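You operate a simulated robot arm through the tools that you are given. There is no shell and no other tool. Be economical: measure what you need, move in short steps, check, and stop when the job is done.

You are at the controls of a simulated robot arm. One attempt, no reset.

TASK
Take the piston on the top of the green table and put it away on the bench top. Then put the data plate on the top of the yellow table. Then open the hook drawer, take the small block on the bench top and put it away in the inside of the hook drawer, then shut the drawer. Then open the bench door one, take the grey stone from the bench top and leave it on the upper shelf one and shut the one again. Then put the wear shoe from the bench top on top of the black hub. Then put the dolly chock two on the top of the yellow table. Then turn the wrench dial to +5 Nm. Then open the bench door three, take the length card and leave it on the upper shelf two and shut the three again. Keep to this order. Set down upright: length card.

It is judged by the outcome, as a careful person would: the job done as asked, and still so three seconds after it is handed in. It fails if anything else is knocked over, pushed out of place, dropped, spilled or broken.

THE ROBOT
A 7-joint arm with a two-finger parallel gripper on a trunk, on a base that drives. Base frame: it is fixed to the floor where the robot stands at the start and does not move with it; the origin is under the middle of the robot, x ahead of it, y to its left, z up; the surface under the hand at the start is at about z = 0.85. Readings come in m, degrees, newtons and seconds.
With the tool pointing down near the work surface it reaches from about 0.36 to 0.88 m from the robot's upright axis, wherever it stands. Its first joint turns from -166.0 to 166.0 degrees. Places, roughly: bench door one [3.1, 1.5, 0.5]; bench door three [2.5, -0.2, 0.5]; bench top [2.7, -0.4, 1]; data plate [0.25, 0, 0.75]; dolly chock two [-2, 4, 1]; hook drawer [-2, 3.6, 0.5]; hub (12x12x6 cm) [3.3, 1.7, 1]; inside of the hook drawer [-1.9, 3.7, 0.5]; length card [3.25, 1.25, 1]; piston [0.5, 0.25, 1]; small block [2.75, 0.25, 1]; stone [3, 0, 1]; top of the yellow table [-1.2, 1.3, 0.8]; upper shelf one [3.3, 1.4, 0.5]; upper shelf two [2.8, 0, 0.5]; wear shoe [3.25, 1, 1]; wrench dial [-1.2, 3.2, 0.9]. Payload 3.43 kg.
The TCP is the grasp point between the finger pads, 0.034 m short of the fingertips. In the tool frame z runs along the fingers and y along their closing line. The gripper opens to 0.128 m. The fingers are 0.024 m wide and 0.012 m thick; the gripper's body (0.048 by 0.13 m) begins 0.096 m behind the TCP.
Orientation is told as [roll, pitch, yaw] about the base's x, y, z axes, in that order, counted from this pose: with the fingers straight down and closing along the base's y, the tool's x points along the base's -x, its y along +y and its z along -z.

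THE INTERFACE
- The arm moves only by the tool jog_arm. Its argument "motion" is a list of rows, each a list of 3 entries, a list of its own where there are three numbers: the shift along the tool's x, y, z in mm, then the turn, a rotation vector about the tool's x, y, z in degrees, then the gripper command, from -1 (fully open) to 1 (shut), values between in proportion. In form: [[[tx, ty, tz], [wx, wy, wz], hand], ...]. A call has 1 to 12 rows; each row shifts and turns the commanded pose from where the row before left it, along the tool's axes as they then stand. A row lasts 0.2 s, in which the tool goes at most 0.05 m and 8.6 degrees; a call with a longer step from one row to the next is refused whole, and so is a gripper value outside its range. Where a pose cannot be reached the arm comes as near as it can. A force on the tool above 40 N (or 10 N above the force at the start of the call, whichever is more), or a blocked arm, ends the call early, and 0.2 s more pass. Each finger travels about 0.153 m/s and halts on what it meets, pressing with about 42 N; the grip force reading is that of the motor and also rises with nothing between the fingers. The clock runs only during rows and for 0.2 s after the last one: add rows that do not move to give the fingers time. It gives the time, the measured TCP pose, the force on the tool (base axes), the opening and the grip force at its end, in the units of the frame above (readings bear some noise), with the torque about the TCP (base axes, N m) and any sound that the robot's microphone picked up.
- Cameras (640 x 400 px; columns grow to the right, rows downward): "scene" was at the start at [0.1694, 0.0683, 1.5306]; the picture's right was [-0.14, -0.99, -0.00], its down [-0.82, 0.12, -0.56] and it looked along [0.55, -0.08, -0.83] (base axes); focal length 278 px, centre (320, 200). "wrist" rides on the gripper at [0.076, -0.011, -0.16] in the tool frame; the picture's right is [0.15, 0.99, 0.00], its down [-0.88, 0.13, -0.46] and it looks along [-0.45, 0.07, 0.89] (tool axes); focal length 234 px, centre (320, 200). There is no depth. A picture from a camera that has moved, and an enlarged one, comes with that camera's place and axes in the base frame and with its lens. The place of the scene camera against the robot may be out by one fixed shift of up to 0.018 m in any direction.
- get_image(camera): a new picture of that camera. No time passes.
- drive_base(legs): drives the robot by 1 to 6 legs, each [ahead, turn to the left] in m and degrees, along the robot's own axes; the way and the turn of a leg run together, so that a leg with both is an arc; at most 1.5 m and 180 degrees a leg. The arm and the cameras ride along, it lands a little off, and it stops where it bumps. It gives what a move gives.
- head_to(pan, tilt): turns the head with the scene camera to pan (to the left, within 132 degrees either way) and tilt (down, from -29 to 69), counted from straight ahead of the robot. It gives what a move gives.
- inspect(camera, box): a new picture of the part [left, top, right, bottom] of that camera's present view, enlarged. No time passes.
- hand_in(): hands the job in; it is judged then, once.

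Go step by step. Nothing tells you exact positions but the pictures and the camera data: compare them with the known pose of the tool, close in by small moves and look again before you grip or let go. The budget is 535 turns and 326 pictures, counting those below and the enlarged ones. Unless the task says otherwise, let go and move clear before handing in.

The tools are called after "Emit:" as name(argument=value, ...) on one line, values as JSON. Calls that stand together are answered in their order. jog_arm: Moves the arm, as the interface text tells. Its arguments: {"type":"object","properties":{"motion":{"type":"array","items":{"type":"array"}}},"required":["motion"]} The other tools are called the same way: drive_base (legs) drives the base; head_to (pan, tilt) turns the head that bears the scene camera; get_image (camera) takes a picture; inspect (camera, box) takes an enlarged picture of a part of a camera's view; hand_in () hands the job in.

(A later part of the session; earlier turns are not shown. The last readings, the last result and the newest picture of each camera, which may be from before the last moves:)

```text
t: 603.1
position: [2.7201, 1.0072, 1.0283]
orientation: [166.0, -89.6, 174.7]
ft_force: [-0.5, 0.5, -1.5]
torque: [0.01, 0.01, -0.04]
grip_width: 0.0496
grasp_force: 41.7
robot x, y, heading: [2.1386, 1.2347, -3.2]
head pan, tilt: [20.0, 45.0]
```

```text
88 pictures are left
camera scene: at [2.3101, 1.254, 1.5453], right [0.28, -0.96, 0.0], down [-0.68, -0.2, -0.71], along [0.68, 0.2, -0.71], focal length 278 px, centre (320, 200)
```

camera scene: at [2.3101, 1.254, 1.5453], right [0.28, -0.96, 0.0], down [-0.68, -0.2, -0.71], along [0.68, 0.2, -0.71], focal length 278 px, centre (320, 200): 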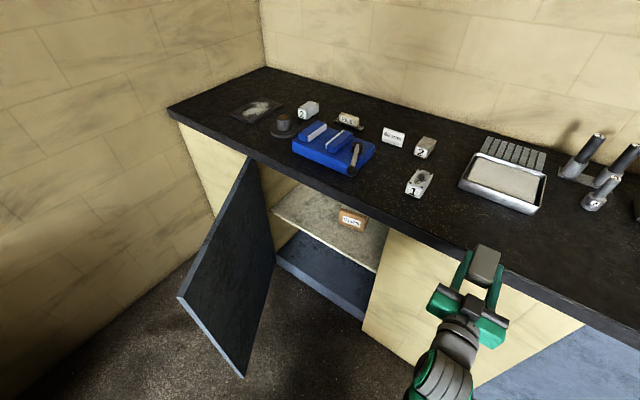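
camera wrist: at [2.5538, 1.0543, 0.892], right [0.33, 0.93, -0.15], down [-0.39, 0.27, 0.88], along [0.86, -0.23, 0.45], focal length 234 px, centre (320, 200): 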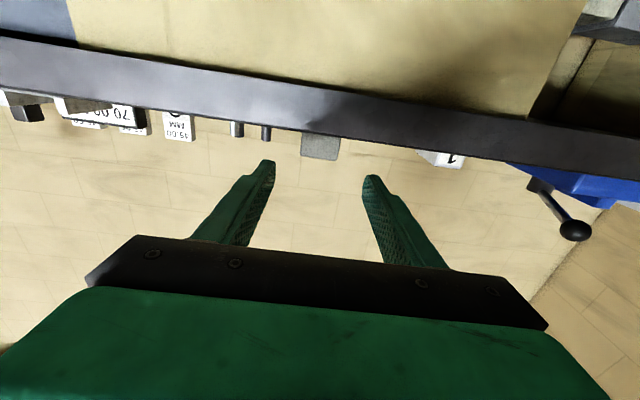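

Stone held flat by the horizontal tool. Next I'll shift left in front of the open cabinet and move the base closer.

Emit:
jog_arm(motion=[[[-40, 0, 0], [0, 0, 0], 1], [[-25, 10, -30], [0, 0, 0], 1], [[0, 40, -25], [0, 0, 0], 1], [[0, 40, -25], [0, 0, 0], 1], [[0, 40, -25], [0, 0, 0], 1], [[0, 40, -15], [0, 0, 0], 1], [[0, 40, 0], [0, 0, 0], 1], [[0, 40, 0], [0, 0, 0], 1], [[0, 40, 0], [0, 0, 0], 1], [[0, 0, 0], [0, 0, 0], 1]])

Emit:
drive_base(legs=[[0, 25], [0.2, 0], [0, -20]])

Emit:
get_image(camera="scene")

```text
t: 605.3
position: [2.7385, 1.3165, 1.0727]
orientation: [162.2, -89.8, 178.6]
ft_force: [-0.3, -0.2, -1.4]
torque: [0.01, 0.03, 0.01]
grip_width: 0.0497
grasp_force: 41.8
out of reach, approached as far as the arm can: row 3, 4, 5
robot x, y, heading: [2.1354, 1.2354, -4.0]
head pan, tilt: [20.0, 45.0]
```

```text
t: 609.5
position: [2.9131, 1.4457, 1.072]
orientation: [165.4, -89.7, -179.3]
ft_force: [0.3, 0.0, -2.3]
torque: [0.04, -0.02, 0.02]
grip_width: 0.0494
grasp_force: 41.8
robot x, y, heading: [2.3223, 1.3072, 1.8]
head pan, tilt: [20.0, 45.0]
```

```text
87 pictures are left
camera scene: at [2.4936, 1.3442, 1.5453], right [0.37, -0.93, 0.0], down [-0.66, -0.26, -0.71], along [0.66, 0.26, -0.71], focal length 278 px, centre (320, 200)
```

scene: 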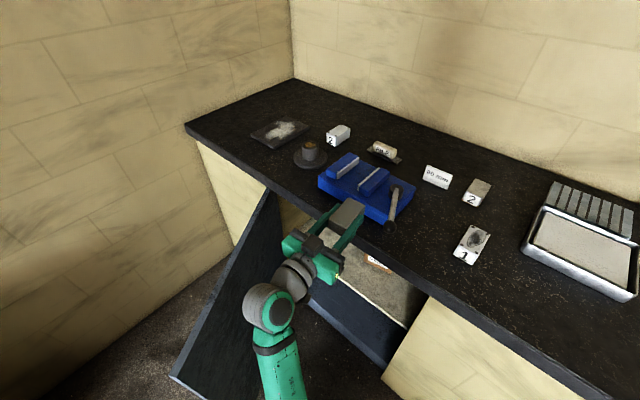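

Emit:
drive_base(legs=[[-0.1, 0]])

Emit:
jog_arm(motion=[[[0, 0, 0], [5.8, 0, 0], 1], [[40, 0, 0], [0, 0, 0], 1], [[40, 0, 0], [0, 0, 0], 1], [[40, 0, 0], [0, 0, 0], 1], [[40, 0, 0], [0, 0, 0], 1], [[40, 0, 0], [0, 0, 0], 1], [[40, 0, 0], [0, 0, 0], 1], [[40, 0, 0], [0, 0, 0], 1], [[40, 0, 0], [0, 0, 0], 1], [[35, 0, 0], [0, 0, 0], 1], [[0, 0, 0], [0, 0, 0], 1]])

Emit:
get_image(camera="scene")

Emit:
get_image(camera="wrist")

```text
t: 610.6
position: [2.8146, 1.4436, 1.0722]
orientation: [164.6, -89.8, -178.5]
ft_force: [0.7, -0.3, -0.9]
torque: [0.01, 0.04, -0.01]
grip_width: 0.0496
grasp_force: 41.8
robot x, y, heading: [2.2201, 1.3025, 1.5]
head pan, tilt: [20.0, 45.0]
```

```text
t: 613.0
position: [2.8152, 1.443, 0.7172]
orientation: [158.4, -89.8, -178.3]
ft_force: [-0.3, 0.3, -1.7]
torque: [-0.01, 0.04, 0.04]
grip_width: 0.0495
grasp_force: 42.2
robot x, y, heading: [2.2203, 1.3048, 1.4]
head pan, tilt: [20.0, 45.0]
```

```text
86 pictures are left
camera scene: at [2.394, 1.341, 1.5453], right [0.37, -0.93, 0.0], down [-0.66, -0.26, -0.71], along [0.66, 0.26, -0.71], focal length 278 px, centre (320, 200)
```

scene: 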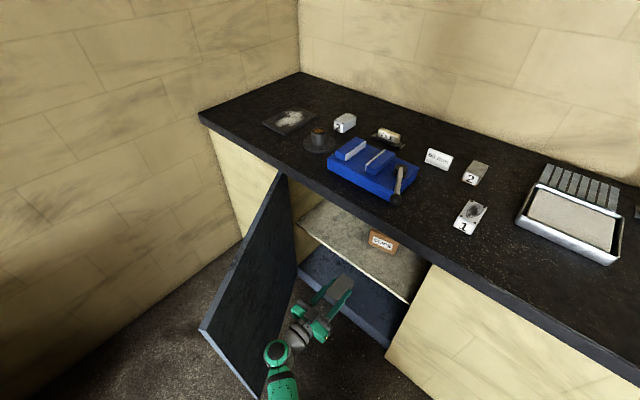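

```text
85 pictures are left
camera wrist: at [2.6609, 1.4868, 0.6412], right [0.34, 0.93, -0.14], down [-0.39, 0.28, 0.88], along [0.86, -0.24, 0.46], focal length 234 px, centre (320, 200)
```

wrist: 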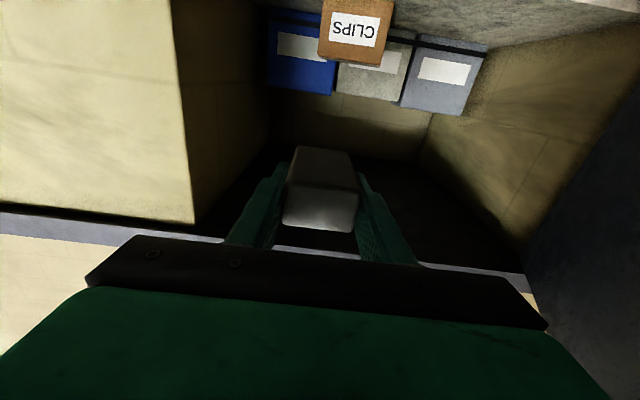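

The wrist camera shows the shelf carries file boxes and a "CLIPS" box; the shelf sits near z 0.53, a little recessed. I'll place the stone to the right, in front, where it's free.

Emit:
jog_arm(motion=[[[30, -28, 0], [0, 0, 0], 1], [[35, -27, 0], [0, 0, 0], 1], [[32, 0, 0], [0, 0, 0], 1], [[0, 0, 30], [0, 0, 0], 1], [[0, 0, 30], [0, 0, 0], 1], [[0, 0, 30], [0, 0, 0], 1], [[0, 0, 0], [0, 0, 0], 1]])

Emit:
get_image(camera="wrist")

Emit:
inspect(camera="scene", box=[240, 160, 480, 360])

```text
t: 614.6
position: [2.8833, 1.3605, 0.6198]
orientation: [157.6, -89.7, -177.5]
ft_force: [0.3, -1.2, -0.9]
torque: [0.03, 0.05, 0.0]
grip_width: 0.0494
grasp_force: 42.3
robot x, y, heading: [2.2231, 1.3069, 1.5]
head pan, tilt: [20.0, 45.0]
```

```text
84 pictures are left
camera wrist: at [2.7274, 1.4041, 0.5438], right [0.34, 0.93, -0.14], down [-0.39, 0.28, 0.88], along [0.86, -0.24, 0.45], focal length 234 px, centre (320, 200)
```

wrist: 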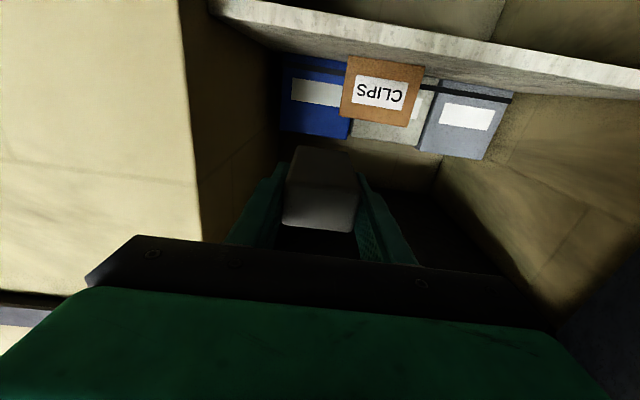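

```text
2.00 times, centred on (360, 260) of scene
camera zoom: at [2.394, 1.341, 1.5453], right [0.37, -0.93, 0.0], down [-0.66, -0.26, -0.71], along [0.66, 0.26, -0.71], focal length 556 px, centre (240, 80)
```

zoom: 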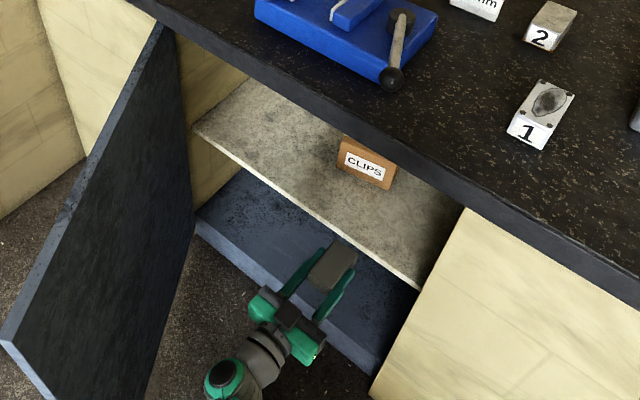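

Emit:
jog_arm(motion=[[[25, -15, 0], [0, 0, 0], 1], [[20, 0, 0], [0, 0, 0], 1], [[0, 0, 30], [0, 0, 0], 1], [[0, 0, 30], [0, 0, 0], 1], [[0, 0, 30], [0, 0, 0], 1], [[0, 0, 30], [0, 0, 0], 1], [[0, 0, 30], [0, 0, 0], 1], [[0, 0, 30], [0, 0, 0], 1], [[0, 0, 0], [0, 0, 0], 1]])

Emit:
get_image(camera="wrist")

Emit:
inspect(camera="scene", box=[280, 180, 460, 330])

```text
t: 616.6
position: [3.0211, 1.2857, 0.5932]
orientation: [156.8, -89.6, -176.5]
ft_force: [0.5, 1.0, -1.6]
torque: [0.02, 0.01, 0.02]
grip_width: 0.0495
grasp_force: 41.8
out of reach, approached as far as the arm can: row 7, 8
robot x, y, heading: [2.2167, 1.3034, 1.6]
head pan, tilt: [20.0, 45.0]
```

```text
82 pictures are left
camera wrist: at [2.8668, 1.3303, 0.5172], right [0.34, 0.93, -0.14], down [-0.39, 0.28, 0.88], along [0.86, -0.24, 0.45], focal length 234 px, centre (320, 200)
```

wrist: 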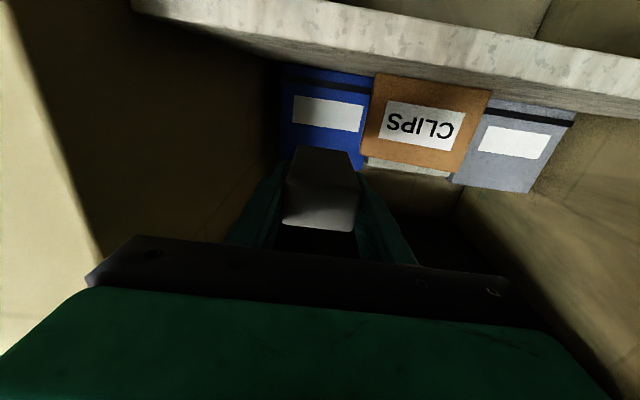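

```text
2.67 times, centred on (370, 255) of scene
camera zoom: at [2.3941, 1.341, 1.5453], right [0.37, -0.93, 0.0], down [-0.66, -0.26, -0.71], along [0.66, 0.26, -0.71], focal length 741 px, centre (187, 53)
```

zoom: 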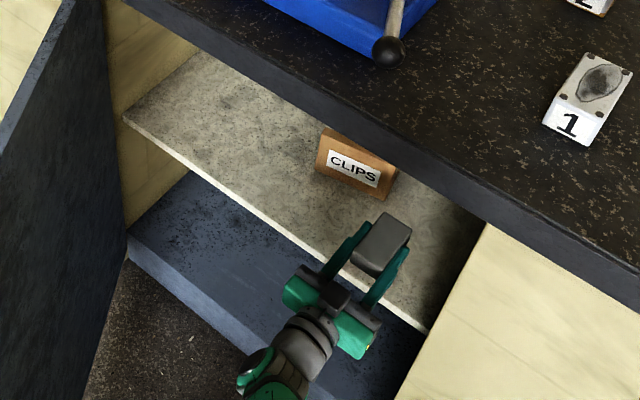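

The arm is at its reach; I'll nudge the base forward 45 mm, then lower onto the shelf.

Emit:
drive_base(legs=[[0.045, 0]])

Emit:
jog_arm(motion=[[[15, 0, 0], [0, 0, 0], 1], [[10, 0, 0], [0, 0, 0], 1], [[5, 0, 0], [0, 0, 0], 1], [[5, 0, 0], [0, 0, 0], 1], [[5, 0, 0], [0, 0, 0], 1], [[5, 0, 0], [0, 0, 0], 1], [[5, 0, 0], [0, 0, 0], 1], [[5, 0, 0], [0, 0, 0], 1], [[5, 0, 0], [0, 0, 0], 1], [[5, 0, 0], [0, 0, 0], 1]])

Emit:
get_image(camera="wrist")

Emit:
inspect(camera="scene", box=[280, 180, 460, 330])

```text
t: 617.5
position: [3.0665, 1.288, 0.5936]
orientation: [158.0, -89.7, -177.6]
ft_force: [0.1, 0.8, -1.2]
torque: [-0.01, 0.06, -0.01]
grip_width: 0.0498
grasp_force: 41.8
robot x, y, heading: [2.2669, 1.3078, 1.9]
head pan, tilt: [20.0, 45.0]
```

```text
t: 619.8
position: [3.056, 1.2847, 0.5842]
orientation: [155.7, -89.8, -175.4]
ft_force: [-0.4, 0.0, -1.2]
torque: [-0.02, 0.06, -0.02]
grip_width: 0.0496
grasp_force: 42.1
out of reach, approached as far as the arm can: row 1, 2, 3, 4, 5, 6, 7, 8, 9, 10
robot x, y, heading: [2.2693, 1.3089, 1.5]
head pan, tilt: [20.0, 45.0]
```

```text
80 pictures are left
camera wrist: at [2.901, 1.3284, 0.508], right [0.34, 0.93, -0.14], down [-0.39, 0.28, 0.88], along [0.86, -0.24, 0.45], focal length 234 px, centre (320, 200)
```

wrist: 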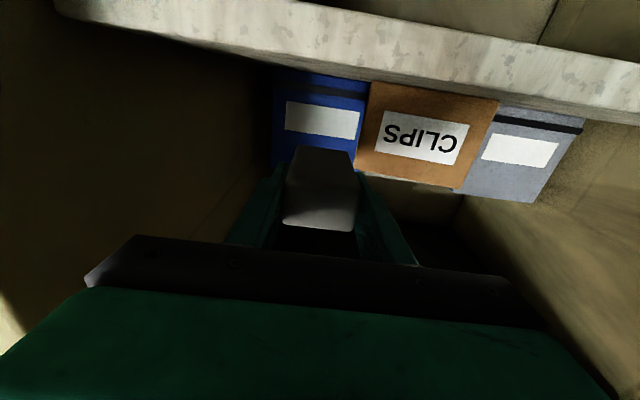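

```text
2.67 times, centred on (370, 255) of scene
camera zoom: at [2.4393, 1.3421, 1.5453], right [0.37, -0.93, 0.0], down [-0.66, -0.26, -0.71], along [0.66, 0.26, -0.71], focal length 741 px, centre (187, 53)
```

zoom: 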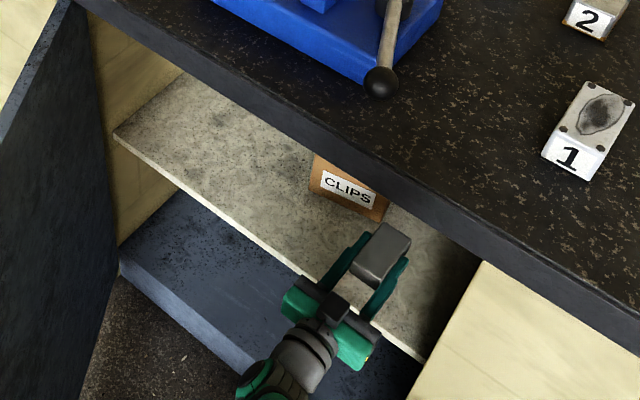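

Emit:
jog_arm(motion=[[[0, -15, -30], [0, 0, 0], 1], [[0, -10, -30], [0, 0, 0], 1], [[0, 0, -30], [0, 0, 0], 1], [[0, 0, -20], [0, 0, 0], 1], [[0, 0, 0], [0, 0, 0], 1]])

Emit:
drive_base(legs=[[0.12, 0]])

Emit:
get_image(camera="wrist")

```text
t: 621.0
position: [2.9438, 1.2983, 0.5835]
orientation: [159.3, -89.7, -179.0]
ft_force: [0.1, -0.6, -2.1]
torque: [0.0, 0.05, -0.01]
grip_width: 0.0494
grasp_force: 41.3
robot x, y, heading: [2.2677, 1.3024, 1.3]
head pan, tilt: [20.0, 45.0]
```

```text
t: 622.2
position: [3.0648, 1.3016, 0.5836]
orientation: [158.1, -89.7, -177.7]
ft_force: [0.3, -0.4, -1.5]
torque: [0.03, 0.0, 0.0]
grip_width: 0.0496
grasp_force: 42.3
robot x, y, heading: [2.3843, 1.3103, 1.2]
head pan, tilt: [20.0, 45.0]
```

```text
78 pictures are left
camera wrist: at [2.9098, 1.346, 0.5081], right [0.34, 0.93, -0.14], down [-0.39, 0.28, 0.88], along [0.86, -0.24, 0.45], focal length 234 px, centre (320, 200)
```

wrist: 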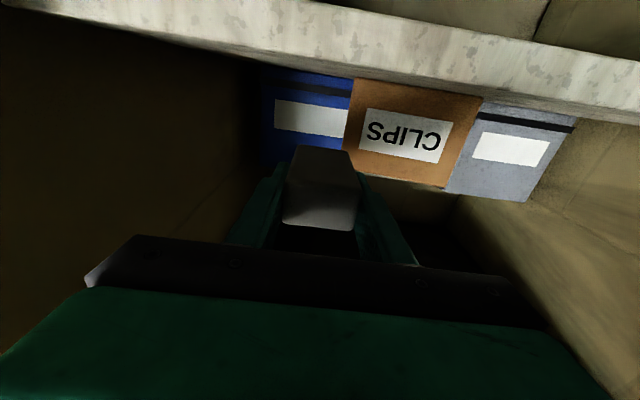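

Emit:
jog_arm(motion=[[[15, 0, 0], [0, 0, 0], 1], [[10, 0, 0], [0, 0, 0], 1], [[6, 0, 0], [0, 0, 0], 1], [[5, 0, 0], [0, 0, 0], 1], [[4, 0, 0], [0, 0, 0], 1], [[4, 0, 0], [0, 0, 0], 1], [[4, 0, 0], [0, 0, 0], 1], [[4, 0, 0], [0, 0, 0], 1], [[4, 0, 0], [0, 0, 0], 1], [[4, 0, 0], [0, 0, 0], 1]])

Emit:
get_image(camera="wrist")

```text
t: 624.4
position: [3.0646, 1.3012, 0.524]
orientation: [158.5, -89.7, -178.0]
ft_force: [-0.1, 1.0, -1.8]
torque: [0.01, -0.01, 0.01]
grip_width: 0.0496
grasp_force: 41.7
robot x, y, heading: [2.3903, 1.3083, 1.6]
head pan, tilt: [20.0, 45.0]
```

```text
77 pictures are left
camera wrist: at [2.9104, 1.3457, 0.4481], right [0.34, 0.93, -0.14], down [-0.39, 0.28, 0.88], along [0.86, -0.24, 0.46], focal length 234 px, centre (320, 200)
```

wrist: 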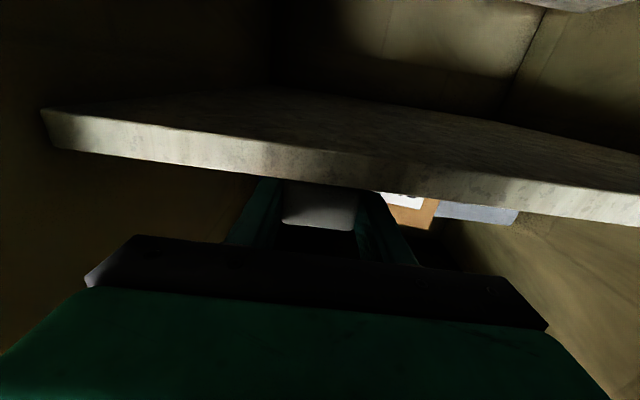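

Emit:
jog_arm(motion=[[[4, 0, 0], [0, 0, 0], 1], [[4, 0, 0], [0, 0, 0], 1], [[4, 0, 0], [0, 0, 0], 1], [[4, 0, 0], [0, 0, 0], 1], [[4, 0, 0], [0, 0, 0], 1], [[4, 0, 0], [0, 0, 0], 1], [[4, 0, 0], [0, 0, 0], 1], [[4, 0, 0], [0, 0, 0], 1]])

```text
t: 625.2
position: [3.0678, 1.3026, 0.5213]
orientation: [150.9, -89.3, -170.8]
ft_force: [0.6, 0.1, 3.1]
torque: [-0.08, 0.14, 0.09]
grip_width: 0.0498
grasp_force: 41.8
out of reach, approached as far as the arm can: row 3, 4
robot x, y, heading: [2.3888, 1.3089, 1.5]
head pan, tilt: [20.0, 45.0]
stopped in row 4: the force on the tool passed its limit at 42 N (the readings are from after the stop); the commanded pose is now the measured one
```

Emit:
jog_arm(motion=[[[0, 0, 0], [0, 0, 0], 0.1], [[0, 0, 0], [0, 0, 0], 0], [[0, 0, 0], [0, 0, 0], 0]])

Emit:
get_image(camera="wrist")

Emit:
inspect(camera="scene", box=[280, 180, 460, 330])

```text
t: 626.0
position: [3.0667, 1.3018, 0.5194]
orientation: [151.4, -89.1, -171.4]
ft_force: [-0.5, 0.3, 0.4]
torque: [0.0, -0.01, 0.0]
grip_width: 0.0643
grasp_force: 0.0
robot x, y, heading: [2.3839, 1.3083, 1.5]
head pan, tilt: [20.0, 45.0]
```

```text
76 pictures are left
camera wrist: at [2.913, 1.3469, 0.4417], right [0.34, 0.93, -0.14], down [-0.4, 0.28, 0.88], along [0.85, -0.24, 0.46], focal length 234 px, centre (320, 200)
```

wrist: 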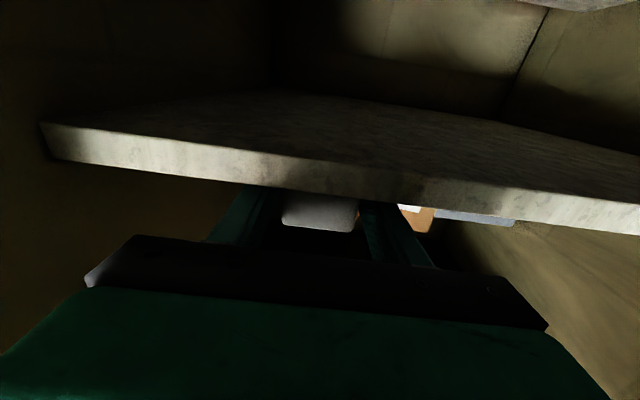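

```text
2.67 times, centred on (370, 255) of scene
camera zoom: at [2.5595, 1.3454, 1.5453], right [0.37, -0.93, 0.0], down [-0.66, -0.26, -0.71], along [0.66, 0.26, -0.71], focal length 741 px, centre (187, 53)
```

zoom: 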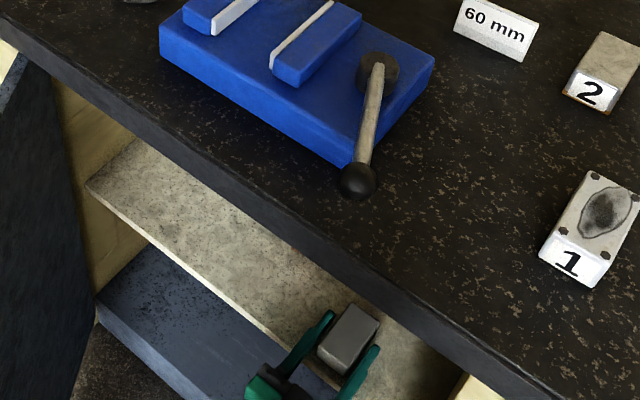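

Released; the stone sits on the shelf. Withdrawing straight back.

Emit:
jog_arm(motion=[[[-1, 0, 0], [0, 0, 0], -0.1], [[0, 0, -20], [0, 0, 0], -0.1], [[0, 0, -30], [0, 0, 0], -0.1], [[0, 0, -30], [0, 0, 0], -0.1], [[0, 0, -30], [0, 0, 0], -0.1], [[0, 0, -30], [0, 0, 0], -0.1], [[0, 0, 0], [0, 0, 0], -0.1]])

Emit:
drive_base(legs=[[-0.25, 0]])

Emit:
get_image(camera="scene")

```text
t: 627.6
position: [2.934, 1.3494, 0.5192]
orientation: [153.8, -89.2, -173.9]
ft_force: [0.2, 0.8, 0.6]
torque: [0.02, 0.02, 0.02]
grip_width: 0.0706
grasp_force: 0.1
robot x, y, heading: [2.3834, 1.3107, 1.4]
head pan, tilt: [20.0, 45.0]
```

```text
t: 629.5
position: [2.6837, 1.3437, 0.5189]
orientation: [151.9, -89.2, -171.9]
ft_force: [0.7, -0.1, -0.2]
torque: [-0.01, 0.01, -0.02]
grip_width: 0.0706
grasp_force: 0.0
robot x, y, heading: [2.1353, 1.3019, 1.6]
head pan, tilt: [20.0, 45.0]
```

```text
74 pictures are left
camera scene: at [2.3082, 1.3389, 1.5453], right [0.37, -0.93, 0.0], down [-0.66, -0.26, -0.71], along [0.66, 0.26, -0.71], focal length 278 px, centre (320, 200)
```

scene: 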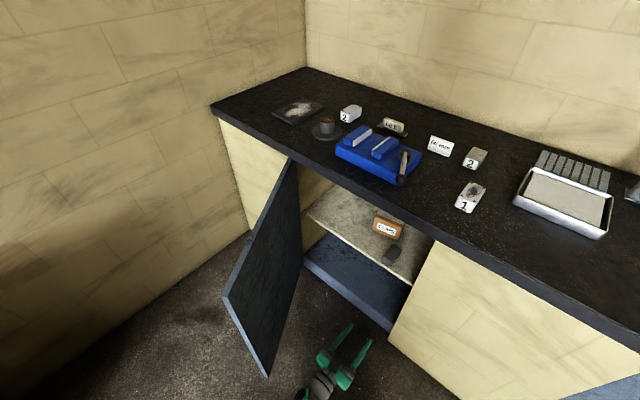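

The stone is on the upper shelf. Now to shut door one: raise the hand, turn it tool-down and go over to the door's outer side.

Emit:
jog_arm(motion=[[[-40, 0, 0], [0, 0, 0], 0.5], [[-40, 0, 0], [0, 0, 0], 1], [[-40, 0, 0], [0, 0, 0], 1], [[-40, 0, 0], [0, 0, 0], 1], [[-40, 0, 0], [0, 0, 0], 1], [[-40, 0, 0], [0, 0, 0], 1], [[-40, 0, 0], [0, 0, 0], 1], [[-40, 0, 0], [0, 0, 0], 1], [[-40, 0, 0], [0, 0, 0], 1], [[-40, 0, 0], [0, 0, 0], 1], [[-40, 0, 0], [0, 0, 0], 1], [[0, 0, 0], [0, 0, 0], 1]])

Emit:
jog_arm(motion=[[[0, 0, 0], [0, 7.5, 0], 1], [[0, 0, 0], [0, 7.5, 0], 1], [[0, 0, 0], [0, 7.5, 0], 1], [[0, 0, 0], [0, 7.5, 0], 1], [[0, 0, 0], [0, 7.5, 0], 1], [[0, 0, 0], [0, 7.5, 0], 1], [[0, 0, 0], [0, 7.5, 0], 1], [[0, 0, 0], [0, 7.5, 0], 1], [[0, 0, 0], [0, 7.5, 0], 1], [[0, 0, 0], [0, 7.5, 0], 1], [[0, 0, 0], [0, 7.5, 0], 1], [[0, 0, 0], [0, 7.5, 0], 1]])

Emit:
get_image(camera="scene")

```text
t: 632.1
position: [2.6766, 1.3434, 0.9599]
orientation: [153.3, -89.2, -173.3]
ft_force: [0.1, -0.1, -0.3]
torque: [-0.01, 0.0, 0.01]
grip_width: 0.0
grasp_force: 33.2
robot x, y, heading: [2.1342, 1.3032, 1.6]
head pan, tilt: [20.0, 45.0]
```

```text
t: 634.7
position: [2.6831, 1.3408, 0.9662]
orientation: [0.4, -11.5, -20.1]
ft_force: [-0.6, 0.1, 0.1]
torque: [0.01, 0.0, 0.02]
grip_width: 0.0
grasp_force: 33.1
out of reach, approached as far as the arm can: row 7, 8, 9
robot x, y, heading: [2.1354, 1.2998, 1.6]
head pan, tilt: [20.0, 45.0]
```

```text
73 pictures are left
camera scene: at [2.3081, 1.3388, 1.5453], right [0.37, -0.93, 0.0], down [-0.66, -0.26, -0.71], along [0.66, 0.26, -0.71], focal length 278 px, centre (320, 200)
```

scene: 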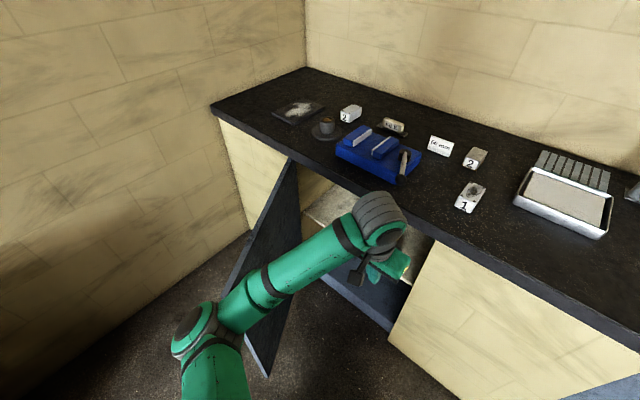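

Emit:
jog_arm(motion=[[[0, 0, -20], [0, 6, 0], 1], [[0, 0, -20], [0, 5.5, 0], 1], [[13.8, 41.4, 0], [0, 0, 0], 1], [[13.8, 41.4, 0], [0, 0, 0], 1], [[13.8, 41.4, 0], [0, 0, 0], 1], [[13.8, 41.4, 0], [0, 0, 0], 1], [[13.8, 41.4, 0], [0, 0, 0], 1], [[13.8, 41.4, 0], [0, 0, 0], 1], [[13.8, 41.4, 0], [0, 0, 0], 1], [[13.8, 41.4, 0], [0, 0, 0], 1], [[13.8, 41.4, 0], [0, 0, 0], 1], [[13.8, 41.4, 0], [0, 0, 0], 1]])

Emit:
jog_arm(motion=[[[13.8, 41.4, 0], [0, 0, 0], 1], [[13.8, 41.4, 0], [0, 0, 0], 1], [[13.8, 41.4, 0], [0, 0, 0], 1], [[13.8, 41.4, 0], [0, 0, 0], 1], [[0, 0, 0], [0, 0, 0], 1]])

Emit:
get_image(camera="wrist")

```text
t: 637.3
position: [2.6898, 1.7796, 1.0061]
orientation: [0.3, -0.1, -20.1]
ft_force: [1.0, 0.4, 0.4]
torque: [0.03, 0.03, -0.02]
grip_width: 0.0
grasp_force: 32.6
robot x, y, heading: [2.1345, 1.3034, 1.6]
head pan, tilt: [20.0, 45.0]
```

```text
t: 638.5
position: [2.6941, 1.9536, 1.007]
orientation: [0.4, -0.3, -20.2]
ft_force: [0.2, -0.4, -0.2]
torque: [-0.04, -0.04, -0.01]
grip_width: 0.0
grasp_force: 33.4
robot x, y, heading: [2.1373, 1.3018, 1.8]
head pan, tilt: [20.0, 45.0]
```

```text
72 pictures are left
camera wrist: at [2.6175, 1.9684, 1.1672], right [0.2, 0.98, 0.01], down [0.87, -0.18, 0.46], along [0.45, -0.09, -0.89], focal length 234 px, centre (320, 200)
```

wrist: 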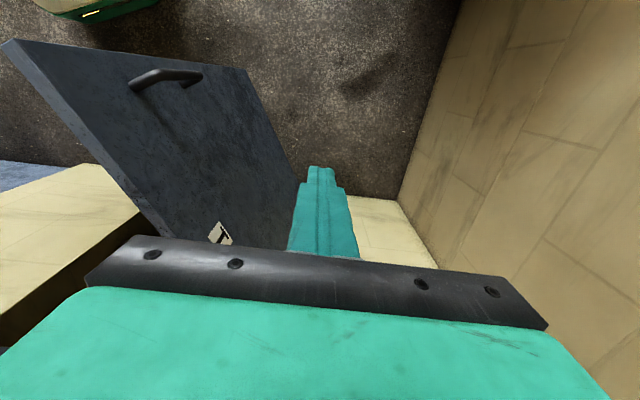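

Emit:
jog_arm(motion=[[[0, 0, 45], [0, 0, 0], 1], [[0, 0, 45], [0, 0, 0], 1], [[0, 0, 45], [0, 0, 0], 1], [[0, 0, 45], [0, 0, 0], 1], [[0, 0, 20], [0, 0, 0], 1], [[-7.2, -36.6, 0], [0, 0, 0], 1], [[-7.2, -36.6, 0], [0, 0, 0], 1], [[-7.2, -36.6, 0], [0, 0, 0], 1], [[-7.2, -36.6, 0], [0, 0, 0], 1], [[-7.2, -30, 0], [0, 0, 0], 1], [[-7.2, -30, 0], [0, 0, 0], 1], [[0, 0, 0], [0, 0, 0], 1]])

Emit:
jog_arm(motion=[[[-12.7, -24.4, 0], [0, 0, 0], 1], [[-12.7, -24.4, 0], [0, 0, 0], 1], [[-12.7, -24.4, 0], [0, 0, 0], 1], [[-12.7, -24.4, 0], [0, 0, 0], 1], [[-18.8, -20, 0], [0, 0, 0], 1], [[-18.8, -20, 0], [0, 0, 0], 1], [[-18.8, -20, 0], [0, 0, 0], 1], [[-18.8, -20, 0], [0, 0, 0], 1], [[-23.2, -14.6, 0], [0, 0, 0], 1], [[-23.2, -14.6, 0], [0, 0, 0], 1], [[-23.2, -14.6, 0], [0, 0, 0], 1], [[0, 0, 0], [0, 0, 0], 1]])

Emit:
get_image(camera="scene")

```text
t: 641.1
position: [2.7669, 1.855, 0.7702]
orientation: [0.1, -0.2, -20.0]
ft_force: [0.3, 0.4, 0.0]
torque: [0.01, 0.01, -0.02]
grip_width: 0.0001
grasp_force: 32.9
out of reach, approached as far as the arm can: row 4, 5, 6, 7, 8, 9, 10, 11
robot x, y, heading: [2.1381, 1.3022, 1.5]
head pan, tilt: [20.0, 45.0]
```

```text
t: 643.7
position: [2.9195, 1.6162, 0.7515]
orientation: [0.2, -0.1, -20.1]
ft_force: [0.5, 0.0, -0.1]
torque: [-0.01, -0.01, -0.02]
grip_width: 0.0
grasp_force: 32.7
out of reach, approached as far as the arm can: row 1, 2, 3, 4, 5, 6, 7, 8, 10, 11
robot x, y, heading: [2.1352, 1.3047, 1.8]
head pan, tilt: [20.0, 45.0]
```

```text
71 pictures are left
camera scene: at [2.3084, 1.3389, 1.5453], right [0.37, -0.93, 0.0], down [-0.66, -0.26, -0.71], along [0.66, 0.26, -0.71], focal length 278 px, centre (320, 200)
```

scene: 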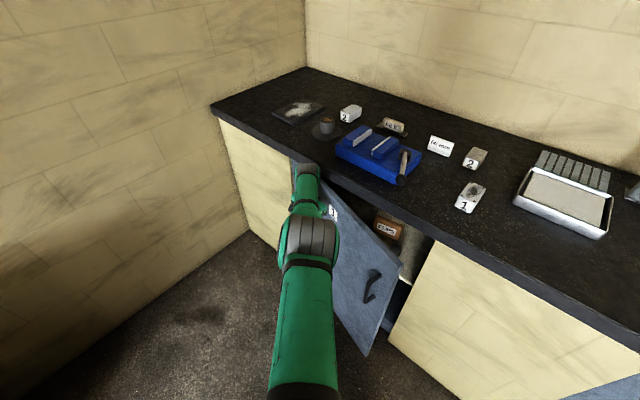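

The door has swung most of the way. I'll back the hand off, go lower than the counter and push it shut from the front.

Emit:
jog_arm(motion=[[[35, 0, 0], [0, 0, 0], 1], [[40, 0, 0], [0, 0, 0], 1], [[40, 0, 0], [0, 0, 0], 1], [[40, -20, 20], [0, 0, 0], 1], [[30, -30, 30], [0, 0, 0], 1], [[0, -35, 30], [0, 0, 0], 1], [[0, -35, 30], [0, 0, 0], 1], [[0, -35, 30], [0, 0, 0], 1], [[0, -35, 30], [0, 0, 0], 1], [[0, 0, 20], [0, 0, 0], 1], [[0, 0, 0], [0, 0, 0], 1]])

Emit:
get_image(camera="scene")

```text
refused: row 5 steps farther than a row can; nothing moved
```

```text
70 pictures are left
camera scene: at [2.3084, 1.3389, 1.5453], right [0.37, -0.93, 0.0], down [-0.66, -0.26, -0.71], along [0.66, 0.26, -0.71], focal length 278 px, centre (320, 200)
```

scene: 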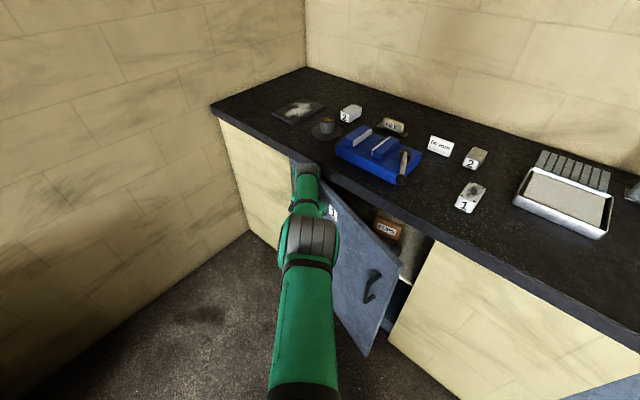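

Emit:
jog_arm(motion=[[[35, 0, 0], [0, 0, 0], 1], [[40, 0, 0], [0, 0, 0], 1], [[40, 0, 0], [0, 0, 0], 1], [[40, -15, 15], [0, 0, 0], 1], [[25, -25, 25], [0, 0, 0], 1], [[0, -35, 30], [0, 0, 0], 1], [[0, -35, 30], [0, 0, 0], 1], [[0, -35, 30], [0, 0, 0], 1], [[0, -35, 30], [0, 0, 0], 1], [[0, 0, 20], [0, 0, 0], 1], [[0, 0, 0], [0, 0, 0], 1]])

Emit:
get_image(camera="wrist")

```text
t: 646.1
position: [2.8153, 1.578, 0.5188]
orientation: [0.4, -0.3, -20.1]
ft_force: [-1.2, -0.5, -0.3]
torque: [-0.03, 0.02, -0.03]
grip_width: 0.0002
grasp_force: 33.3
out of reach, approached as far as the arm can: row 1, 2, 3, 4, 5, 6, 7, 8, 9, 10
robot x, y, heading: [2.136, 1.3054, 1.5]
head pan, tilt: [20.0, 45.0]
```

```text
69 pictures are left
camera wrist: at [2.7389, 1.5937, 0.6786], right [0.2, 0.98, 0.01], down [0.87, -0.18, 0.46], along [0.45, -0.09, -0.89], focal length 234 px, centre (320, 200)
```

wrist: 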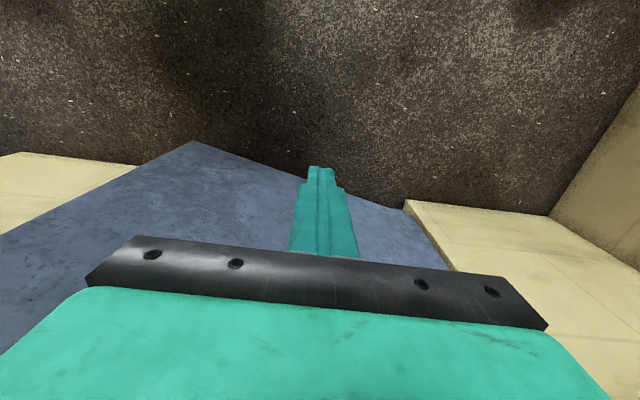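

Emit:
jog_arm(motion=[[[22.5, -29, 0], [0, 0, 0], 1], [[22.5, -29, 0], [0, 0, 0], 1], [[22.5, -29, 0], [0, 0, 0], 1], [[22.5, -29, 0], [0, 0, 0], 1], [[-28, -11, 0], [0, 0, 0], 1], [[-28, -11, 0], [0, 0, 0], 1], [[-28, -11, 0], [0, 0, 0], 1], [[-28, -11, 0], [0, 0, 0], 1], [[-22, -3, 0], [0, 0, 0], 1], [[-22, -3, 0], [0, 0, 0], 1], [[0, 0, 0], [0, 0, 0], 1]])

Emit:
get_image(camera="scene")

```text
t: 648.5
position: [2.8557, 1.4153, 0.506]
orientation: [0.2, -0.3, -20.0]
ft_force: [-0.3, 0.1, 1.5]
torque: [-0.01, 0.02, -0.01]
grip_width: 0.0
grasp_force: 32.9
out of reach, approached as far as the arm can: row 1, 2, 3, 4, 5, 6, 7, 8, 9, 10
robot x, y, heading: [2.1366, 1.3012, 1.8]
head pan, tilt: [20.0, 45.0]
```

```text
68 pictures are left
camera scene: at [2.3083, 1.3389, 1.5453], right [0.37, -0.93, 0.0], down [-0.66, -0.26, -0.71], along [0.66, 0.26, -0.71], focal length 278 px, centre (320, 200)
```

scene: 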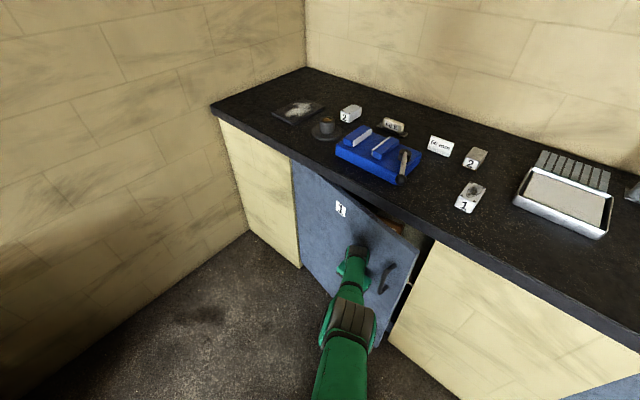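

Emit:
drive_base(legs=[[0.12, 0]])

Emit:
inspect(camera="scene", box=[240, 130, 480, 330])

```text
t: 649.9
position: [2.9651, 1.4208, 0.5014]
orientation: [-0.1, 0.7, -19.8]
ft_force: [0.3, -0.1, -1.0]
torque: [-0.02, -0.13, 0.03]
grip_width: 0.0001
grasp_force: 33.5
robot x, y, heading: [2.2522, 1.308, 1.6]
head pan, tilt: [20.0, 45.0]
stopped in leg 1: the force on the tool passed its limit at 99 N (the readings are from after the stop); the commanded pose is now the measured one
```

```text
2.00 times, centred on (360, 230) of scene
camera zoom: at [2.4271, 1.3424, 1.5453], right [0.37, -0.93, 0.0], down [-0.66, -0.26, -0.71], along [0.66, 0.26, -0.71], focal length 556 px, centre (240, 140)
```

zoom: 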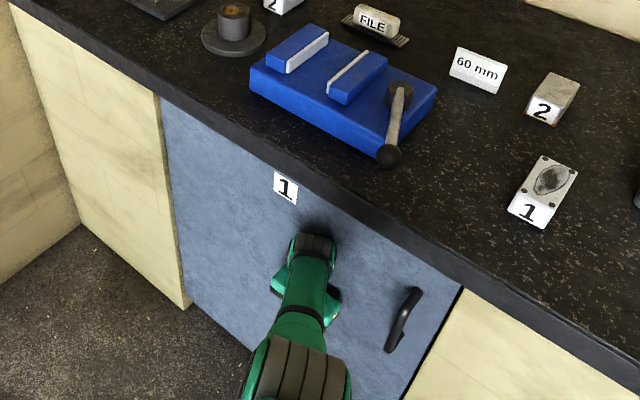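

Door one is shut. I'll back off, raise the hand, and then look closely at the shoes, the hub and the card.

Emit:
drive_base(legs=[[-0.25, 0]])

Emit:
jog_arm(motion=[[[0, 0, -45], [0, 0, 0], 1], [[0, 0, -45], [0, 0, 0], 1], [[0, 0, -45], [0, 0, 0], 1], [[0, 0, -45], [0, 0, 0], 1], [[0, 0, -45], [0, 0, 0], 1], [[0, 0, -45], [0, 0, 0], 1], [[0, 0, -45], [0, 0, 0], 1], [[0, 0, -45], [0, 0, 0], 1], [[0, 0, -45], [0, 0, 0], 1], [[0, 0, -45], [0, 0, 0], 1], [[0, 0, -45], [0, 0, 0], 1], [[0, 0, -45], [0, 0, 0], 1]])

Emit:
get_image(camera="scene")

```text
t: 651.7
position: [2.7127, 1.4147, 0.5009]
orientation: [0.1, 0.8, -19.6]
ft_force: [0.0, 0.1, -0.7]
torque: [0.02, 0.0, 0.0]
grip_width: 0.0001
grasp_force: 33.3
robot x, y, heading: [2.0002, 1.2972, 1.9]
head pan, tilt: [20.0, 45.0]
```

```text
t: 654.3
position: [2.7224, 1.4133, 1.0389]
orientation: [-0.1, 0.8, -19.6]
ft_force: [-0.2, -0.4, 0.3]
torque: [0.03, 0.03, 0.0]
grip_width: 0.0
grasp_force: 33.0
robot x, y, heading: [2.0048, 1.2987, 1.8]
head pan, tilt: [20.0, 45.0]
```

```text
66 pictures are left
camera scene: at [2.1768, 1.3352, 1.5452], right [0.37, -0.93, 0.0], down [-0.66, -0.26, -0.71], along [0.66, 0.26, -0.71], focal length 278 px, centre (320, 200)
```

scene: 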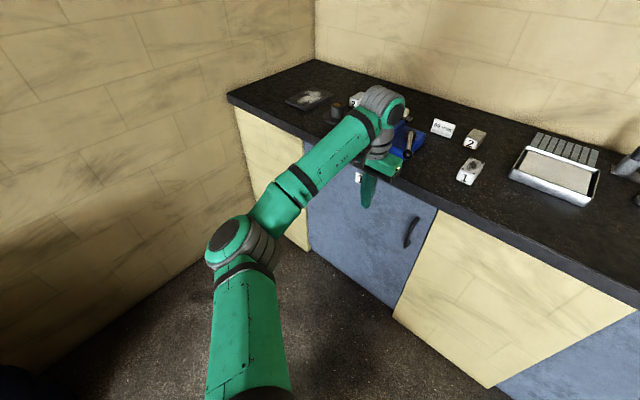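

Emit:
jog_arm(motion=[[[30, 0, -30], [0, 0, 0], 1], [[40, 0, -20], [0, 0, 0], 1], [[40, 0, -10], [0, 0, 0], 1], [[40, 0, 0], [0, 0, 0], 1], [[30, 0, 0], [0, 0, 0], 0.5], [[0, 0, 0], [0, 0, 0], 0]])

Emit:
drive_base(legs=[[0.55, 0]])

Emit:
get_image(camera="wrist")

Emit:
head_to(pan=0, tilt=50)

Emit:
get_image(camera="scene")

```text
t: 655.7
position: [2.5501, 1.4744, 1.1039]
orientation: [-0.1, 0.8, -19.5]
ft_force: [-0.8, 0.8, 0.7]
torque: [0.02, 0.02, -0.04]
grip_width: 0.0641
grasp_force: 0.1
robot x, y, heading: [1.9995, 1.2997, 1.7]
head pan, tilt: [20.0, 45.0]
```

```text
t: 658.9
position: [3.1017, 1.4933, 1.1046]
orientation: [-0.1, 0.8, -19.4]
ft_force: [-0.5, 0.8, 0.0]
torque: [0.05, 0.02, -0.01]
grip_width: 0.0642
grasp_force: 0.1
robot x, y, heading: [2.5523, 1.318, 2.1]
head pan, tilt: [20.0, 45.0]
```

```text
65 pictures are left
camera wrist: at [3.0271, 1.508, 1.2648], right [0.19, 0.98, 0.0], down [0.88, -0.17, 0.44], along [0.44, -0.08, -0.9], focal length 234 px, centre (320, 200)
```

wrist: 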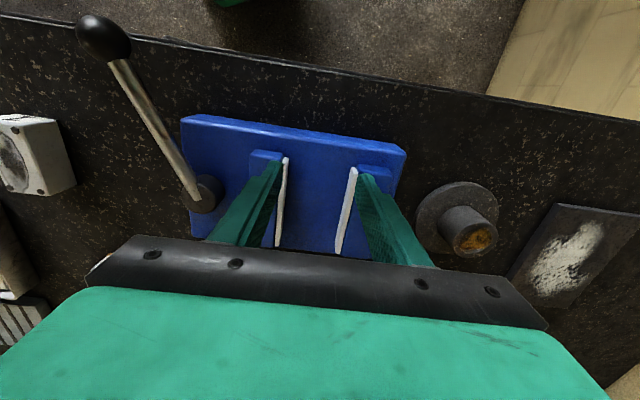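

```text
t: 659.7
position: [3.1007, 1.4936, 1.1043]
orientation: [-0.1, 0.7, -19.3]
ft_force: [-0.4, 0.3, 0.1]
torque: [0.03, 0.0, -0.01]
grip_width: 0.064
grasp_force: 0.1
robot x, y, heading: [2.5552, 1.3204, 2.1]
head pan, tilt: [0.0, 50.0]
```

```text
64 pictures are left
camera scene: at [2.7271, 1.3262, 1.5384], right [0.04, -1.0, 0.0], down [-0.77, -0.03, -0.64], along [0.64, 0.02, -0.77], focal length 278 px, centre (320, 200)
```

scene: 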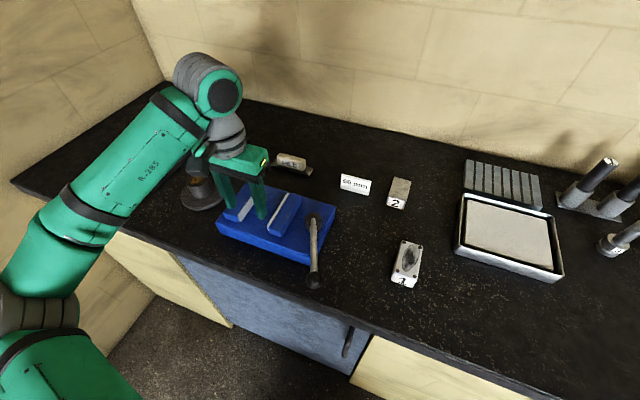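

Emit:
inspect(camera="scene", box=[330, 160, 450, 300])

Emit:
inspect(camera="wrist", box=[380, 160, 640, 320])

```text
2.86 times, centred on (390, 230) of scene
camera zoom: at [2.7271, 1.3262, 1.5384], right [0.04, -1.0, 0.0], down [-0.77, -0.03, -0.64], along [0.64, 0.02, -0.77], focal length 794 px, centre (120, 114)
```

zoom: 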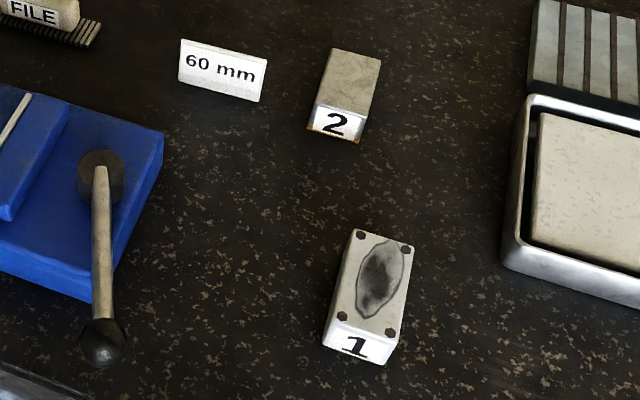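

```text
2.46 times, centred on (510, 240) of wrist
camera zoom: at [3.0271, 1.508, 1.2648], right [0.19, 0.98, 0.0], down [0.88, -0.17, 0.44], along [0.44, -0.08, -0.9], focal length 576 px, centre (-148, 102)
```

zoom: 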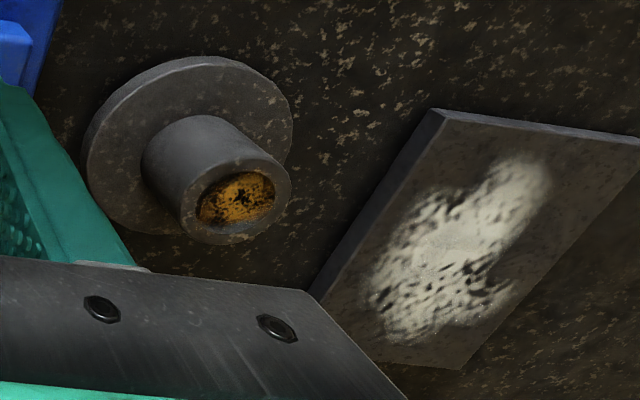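

Emit:
jog_arm(motion=[[[0, -40, 0], [0, 0, 0], 0], [[0, -40, 0], [0, 0, 0], 0], [[0, -40, 0], [0, 0, 0], 0], [[0, -40, 0], [0, 0, 0], 0], [[0, -40, 0], [0, 0, 0], 0], [[0, -40, 0], [0, 0, 0], 0], [[0, -40, 0], [0, 0, 0], 0], [[10, -40, 0], [0, 0, 0], 0], [[0, 0, 0], [0, 0, 0], 0]])

Emit:
get_image(camera="wrist")

Emit:
inspect(camera="scene", box=[100, 90, 340, 240])

```text
t: 661.7
position: [2.9855, 1.194, 1.1036]
orientation: [-0.1, 0.7, -19.4]
ft_force: [-1.2, -0.1, 0.4]
torque: [0.01, 0.01, 0.01]
grip_width: 0.064
grasp_force: 0.1
robot x, y, heading: [2.5551, 1.314, 2.1]
head pan, tilt: [0.0, 50.0]
```

```text
61 pictures are left
camera wrist: at [2.9121, 1.209, 1.2653], right [0.19, 0.98, 0.0], down [0.88, -0.17, 0.44], along [0.44, -0.08, -0.9], focal length 234 px, centre (320, 200)
```

wrist: 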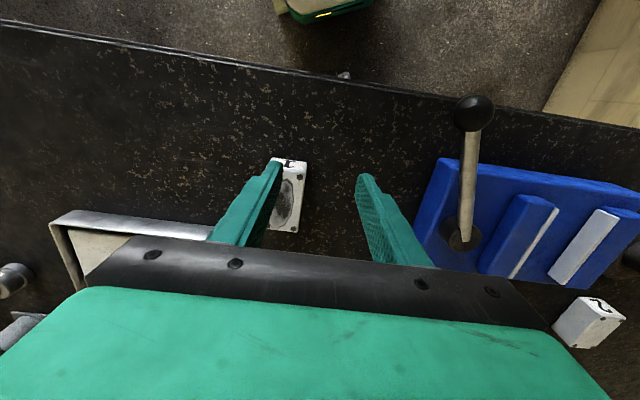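

```text
2.67 times, centred on (220, 165) of scene
camera zoom: at [2.727, 1.3261, 1.5384], right [0.03, -1.0, 0.0], down [-0.77, -0.03, -0.64], along [0.64, 0.02, -0.77], focal length 741 px, centre (587, 293)
```

zoom: 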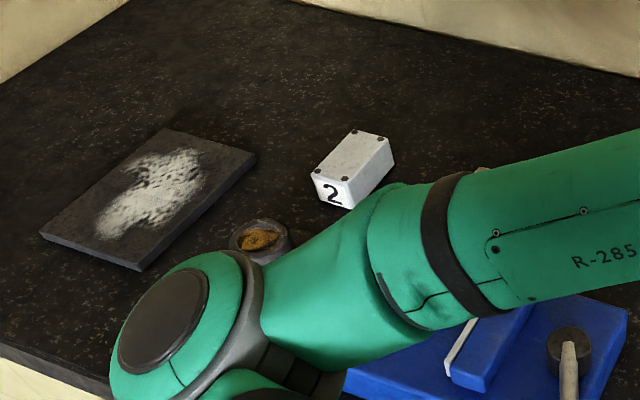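

Emit:
jog_arm(motion=[[[40, -20, -10], [0, 0, 0], 0], [[40, -10, -5], [0, 0, 0], 0], [[30, 0, 0], [0, 10, 0], 0]])

Emit:
jog_arm(motion=[[[40, -20, -10], [0, -8, 0], 0], [[40, -10, -5], [0, -8, 0], 0], [[30, 0, 0], [0, -8, 0], 0], [[0, 0, 0], [0, -8, 0], 0], [[0, 0, 0], [0, 0, 0], 0]])

Emit:
get_image(camera="wrist")

```text
refused: row 3 steps farther than a row can; nothing moved
```

```text
t: 662.9
position: [2.9862, 1.1476, 1.1683]
orientation: [0.0, -31.2, -19.3]
ft_force: [-0.2, -0.6, -0.3]
torque: [0.03, 0.0, 0.01]
grip_width: 0.0641
grasp_force: 0.1
out of reach, approached as far as the arm can: row 2, 3, 4
robot x, y, heading: [2.5535, 1.32, 1.8]
head pan, tilt: [0.0, 50.0]
```

```text
59 pictures are left
camera wrist: at [2.8431, 1.1863, 1.2663], right [0.21, 0.97, -0.08], down [0.53, -0.05, 0.85], along [0.82, -0.22, -0.53], focal length 234 px, centre (320, 200)
```

wrist: 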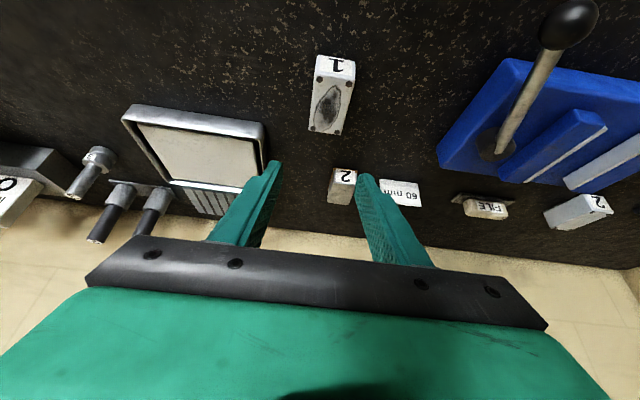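

Emit:
inspect(camera="wrist", box=[290, 40, 430, 220])

```text
2.22 times, centred on (360, 130) of wrist
camera zoom: at [2.8431, 1.1863, 1.2663], right [0.21, 0.97, -0.08], down [0.53, -0.05, 0.85], along [0.82, -0.22, -0.53], focal length 520 px, centre (231, 356)
```

zoom: 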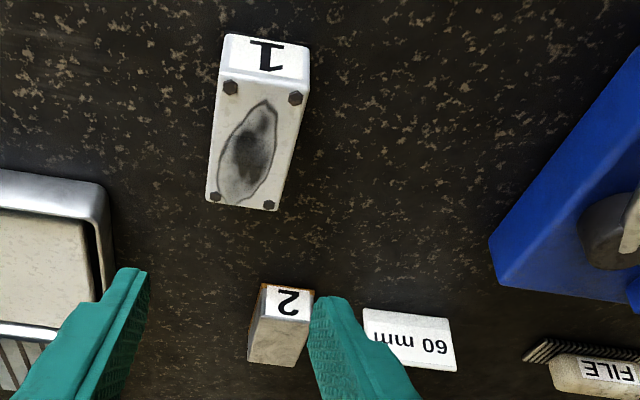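

The class reasoning points to the tan block "2" as the one wear shoe on the bench (the white 1 and 2 are a matching pair of something else). I'll move the base a bit to the right, so the elbow stays clear of the blue fixture's lever.

Emit:
jog_arm(motion=[[[0, 0, 0], [0, 8, 0], 0], [[0, 0, 0], [0, 8, 0], 0], [[0, 0, 0], [0, 8, 0], 0], [[0, 0, 0], [0, 8, 0], 0], [[0, 0, 0], [0, 0, 0], 0]])

Emit:
drive_base(legs=[[-0.35, 0], [0, -50], [0.42, 0], [0, 52]])

Emit:
get_image(camera="scene")

```text
t: 664.1
position: [2.9865, 1.1486, 1.1685]
orientation: [-0.1, 0.8, -19.4]
ft_force: [-0.2, 0.1, 0.7]
torque: [-0.01, 0.0, 0.01]
grip_width: 0.0641
grasp_force: 0.1
robot x, y, heading: [2.5525, 1.3159, 2.1]
head pan, tilt: [0.0, 50.0]
```

```text
t: 673.7
position: [2.9219, 0.8388, 1.1692]
orientation: [0.0, 0.7, -17.7]
ft_force: [0.3, -0.2, -0.2]
torque: [0.03, -0.02, 0.02]
grip_width: 0.0641
grasp_force: 0.0
robot x, y, heading: [2.4858, 0.9976, 4.0]
head pan, tilt: [0.0, 50.0]
```

```text
57 pictures are left
camera scene: at [2.6567, 1.0094, 1.5384], right [0.07, -1.0, 0.0], down [-0.76, -0.05, -0.64], along [0.64, 0.04, -0.77], focal length 278 px, centre (320, 200)
```

scene: 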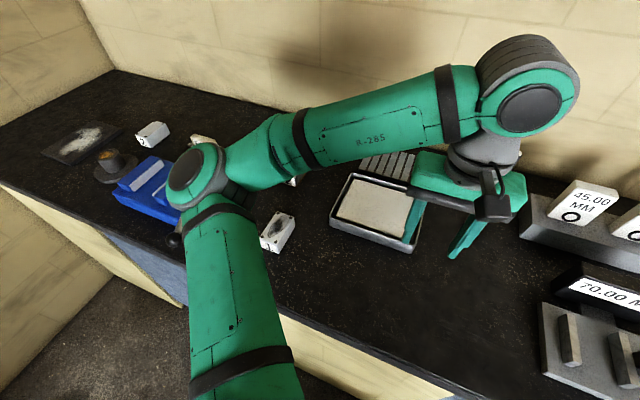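

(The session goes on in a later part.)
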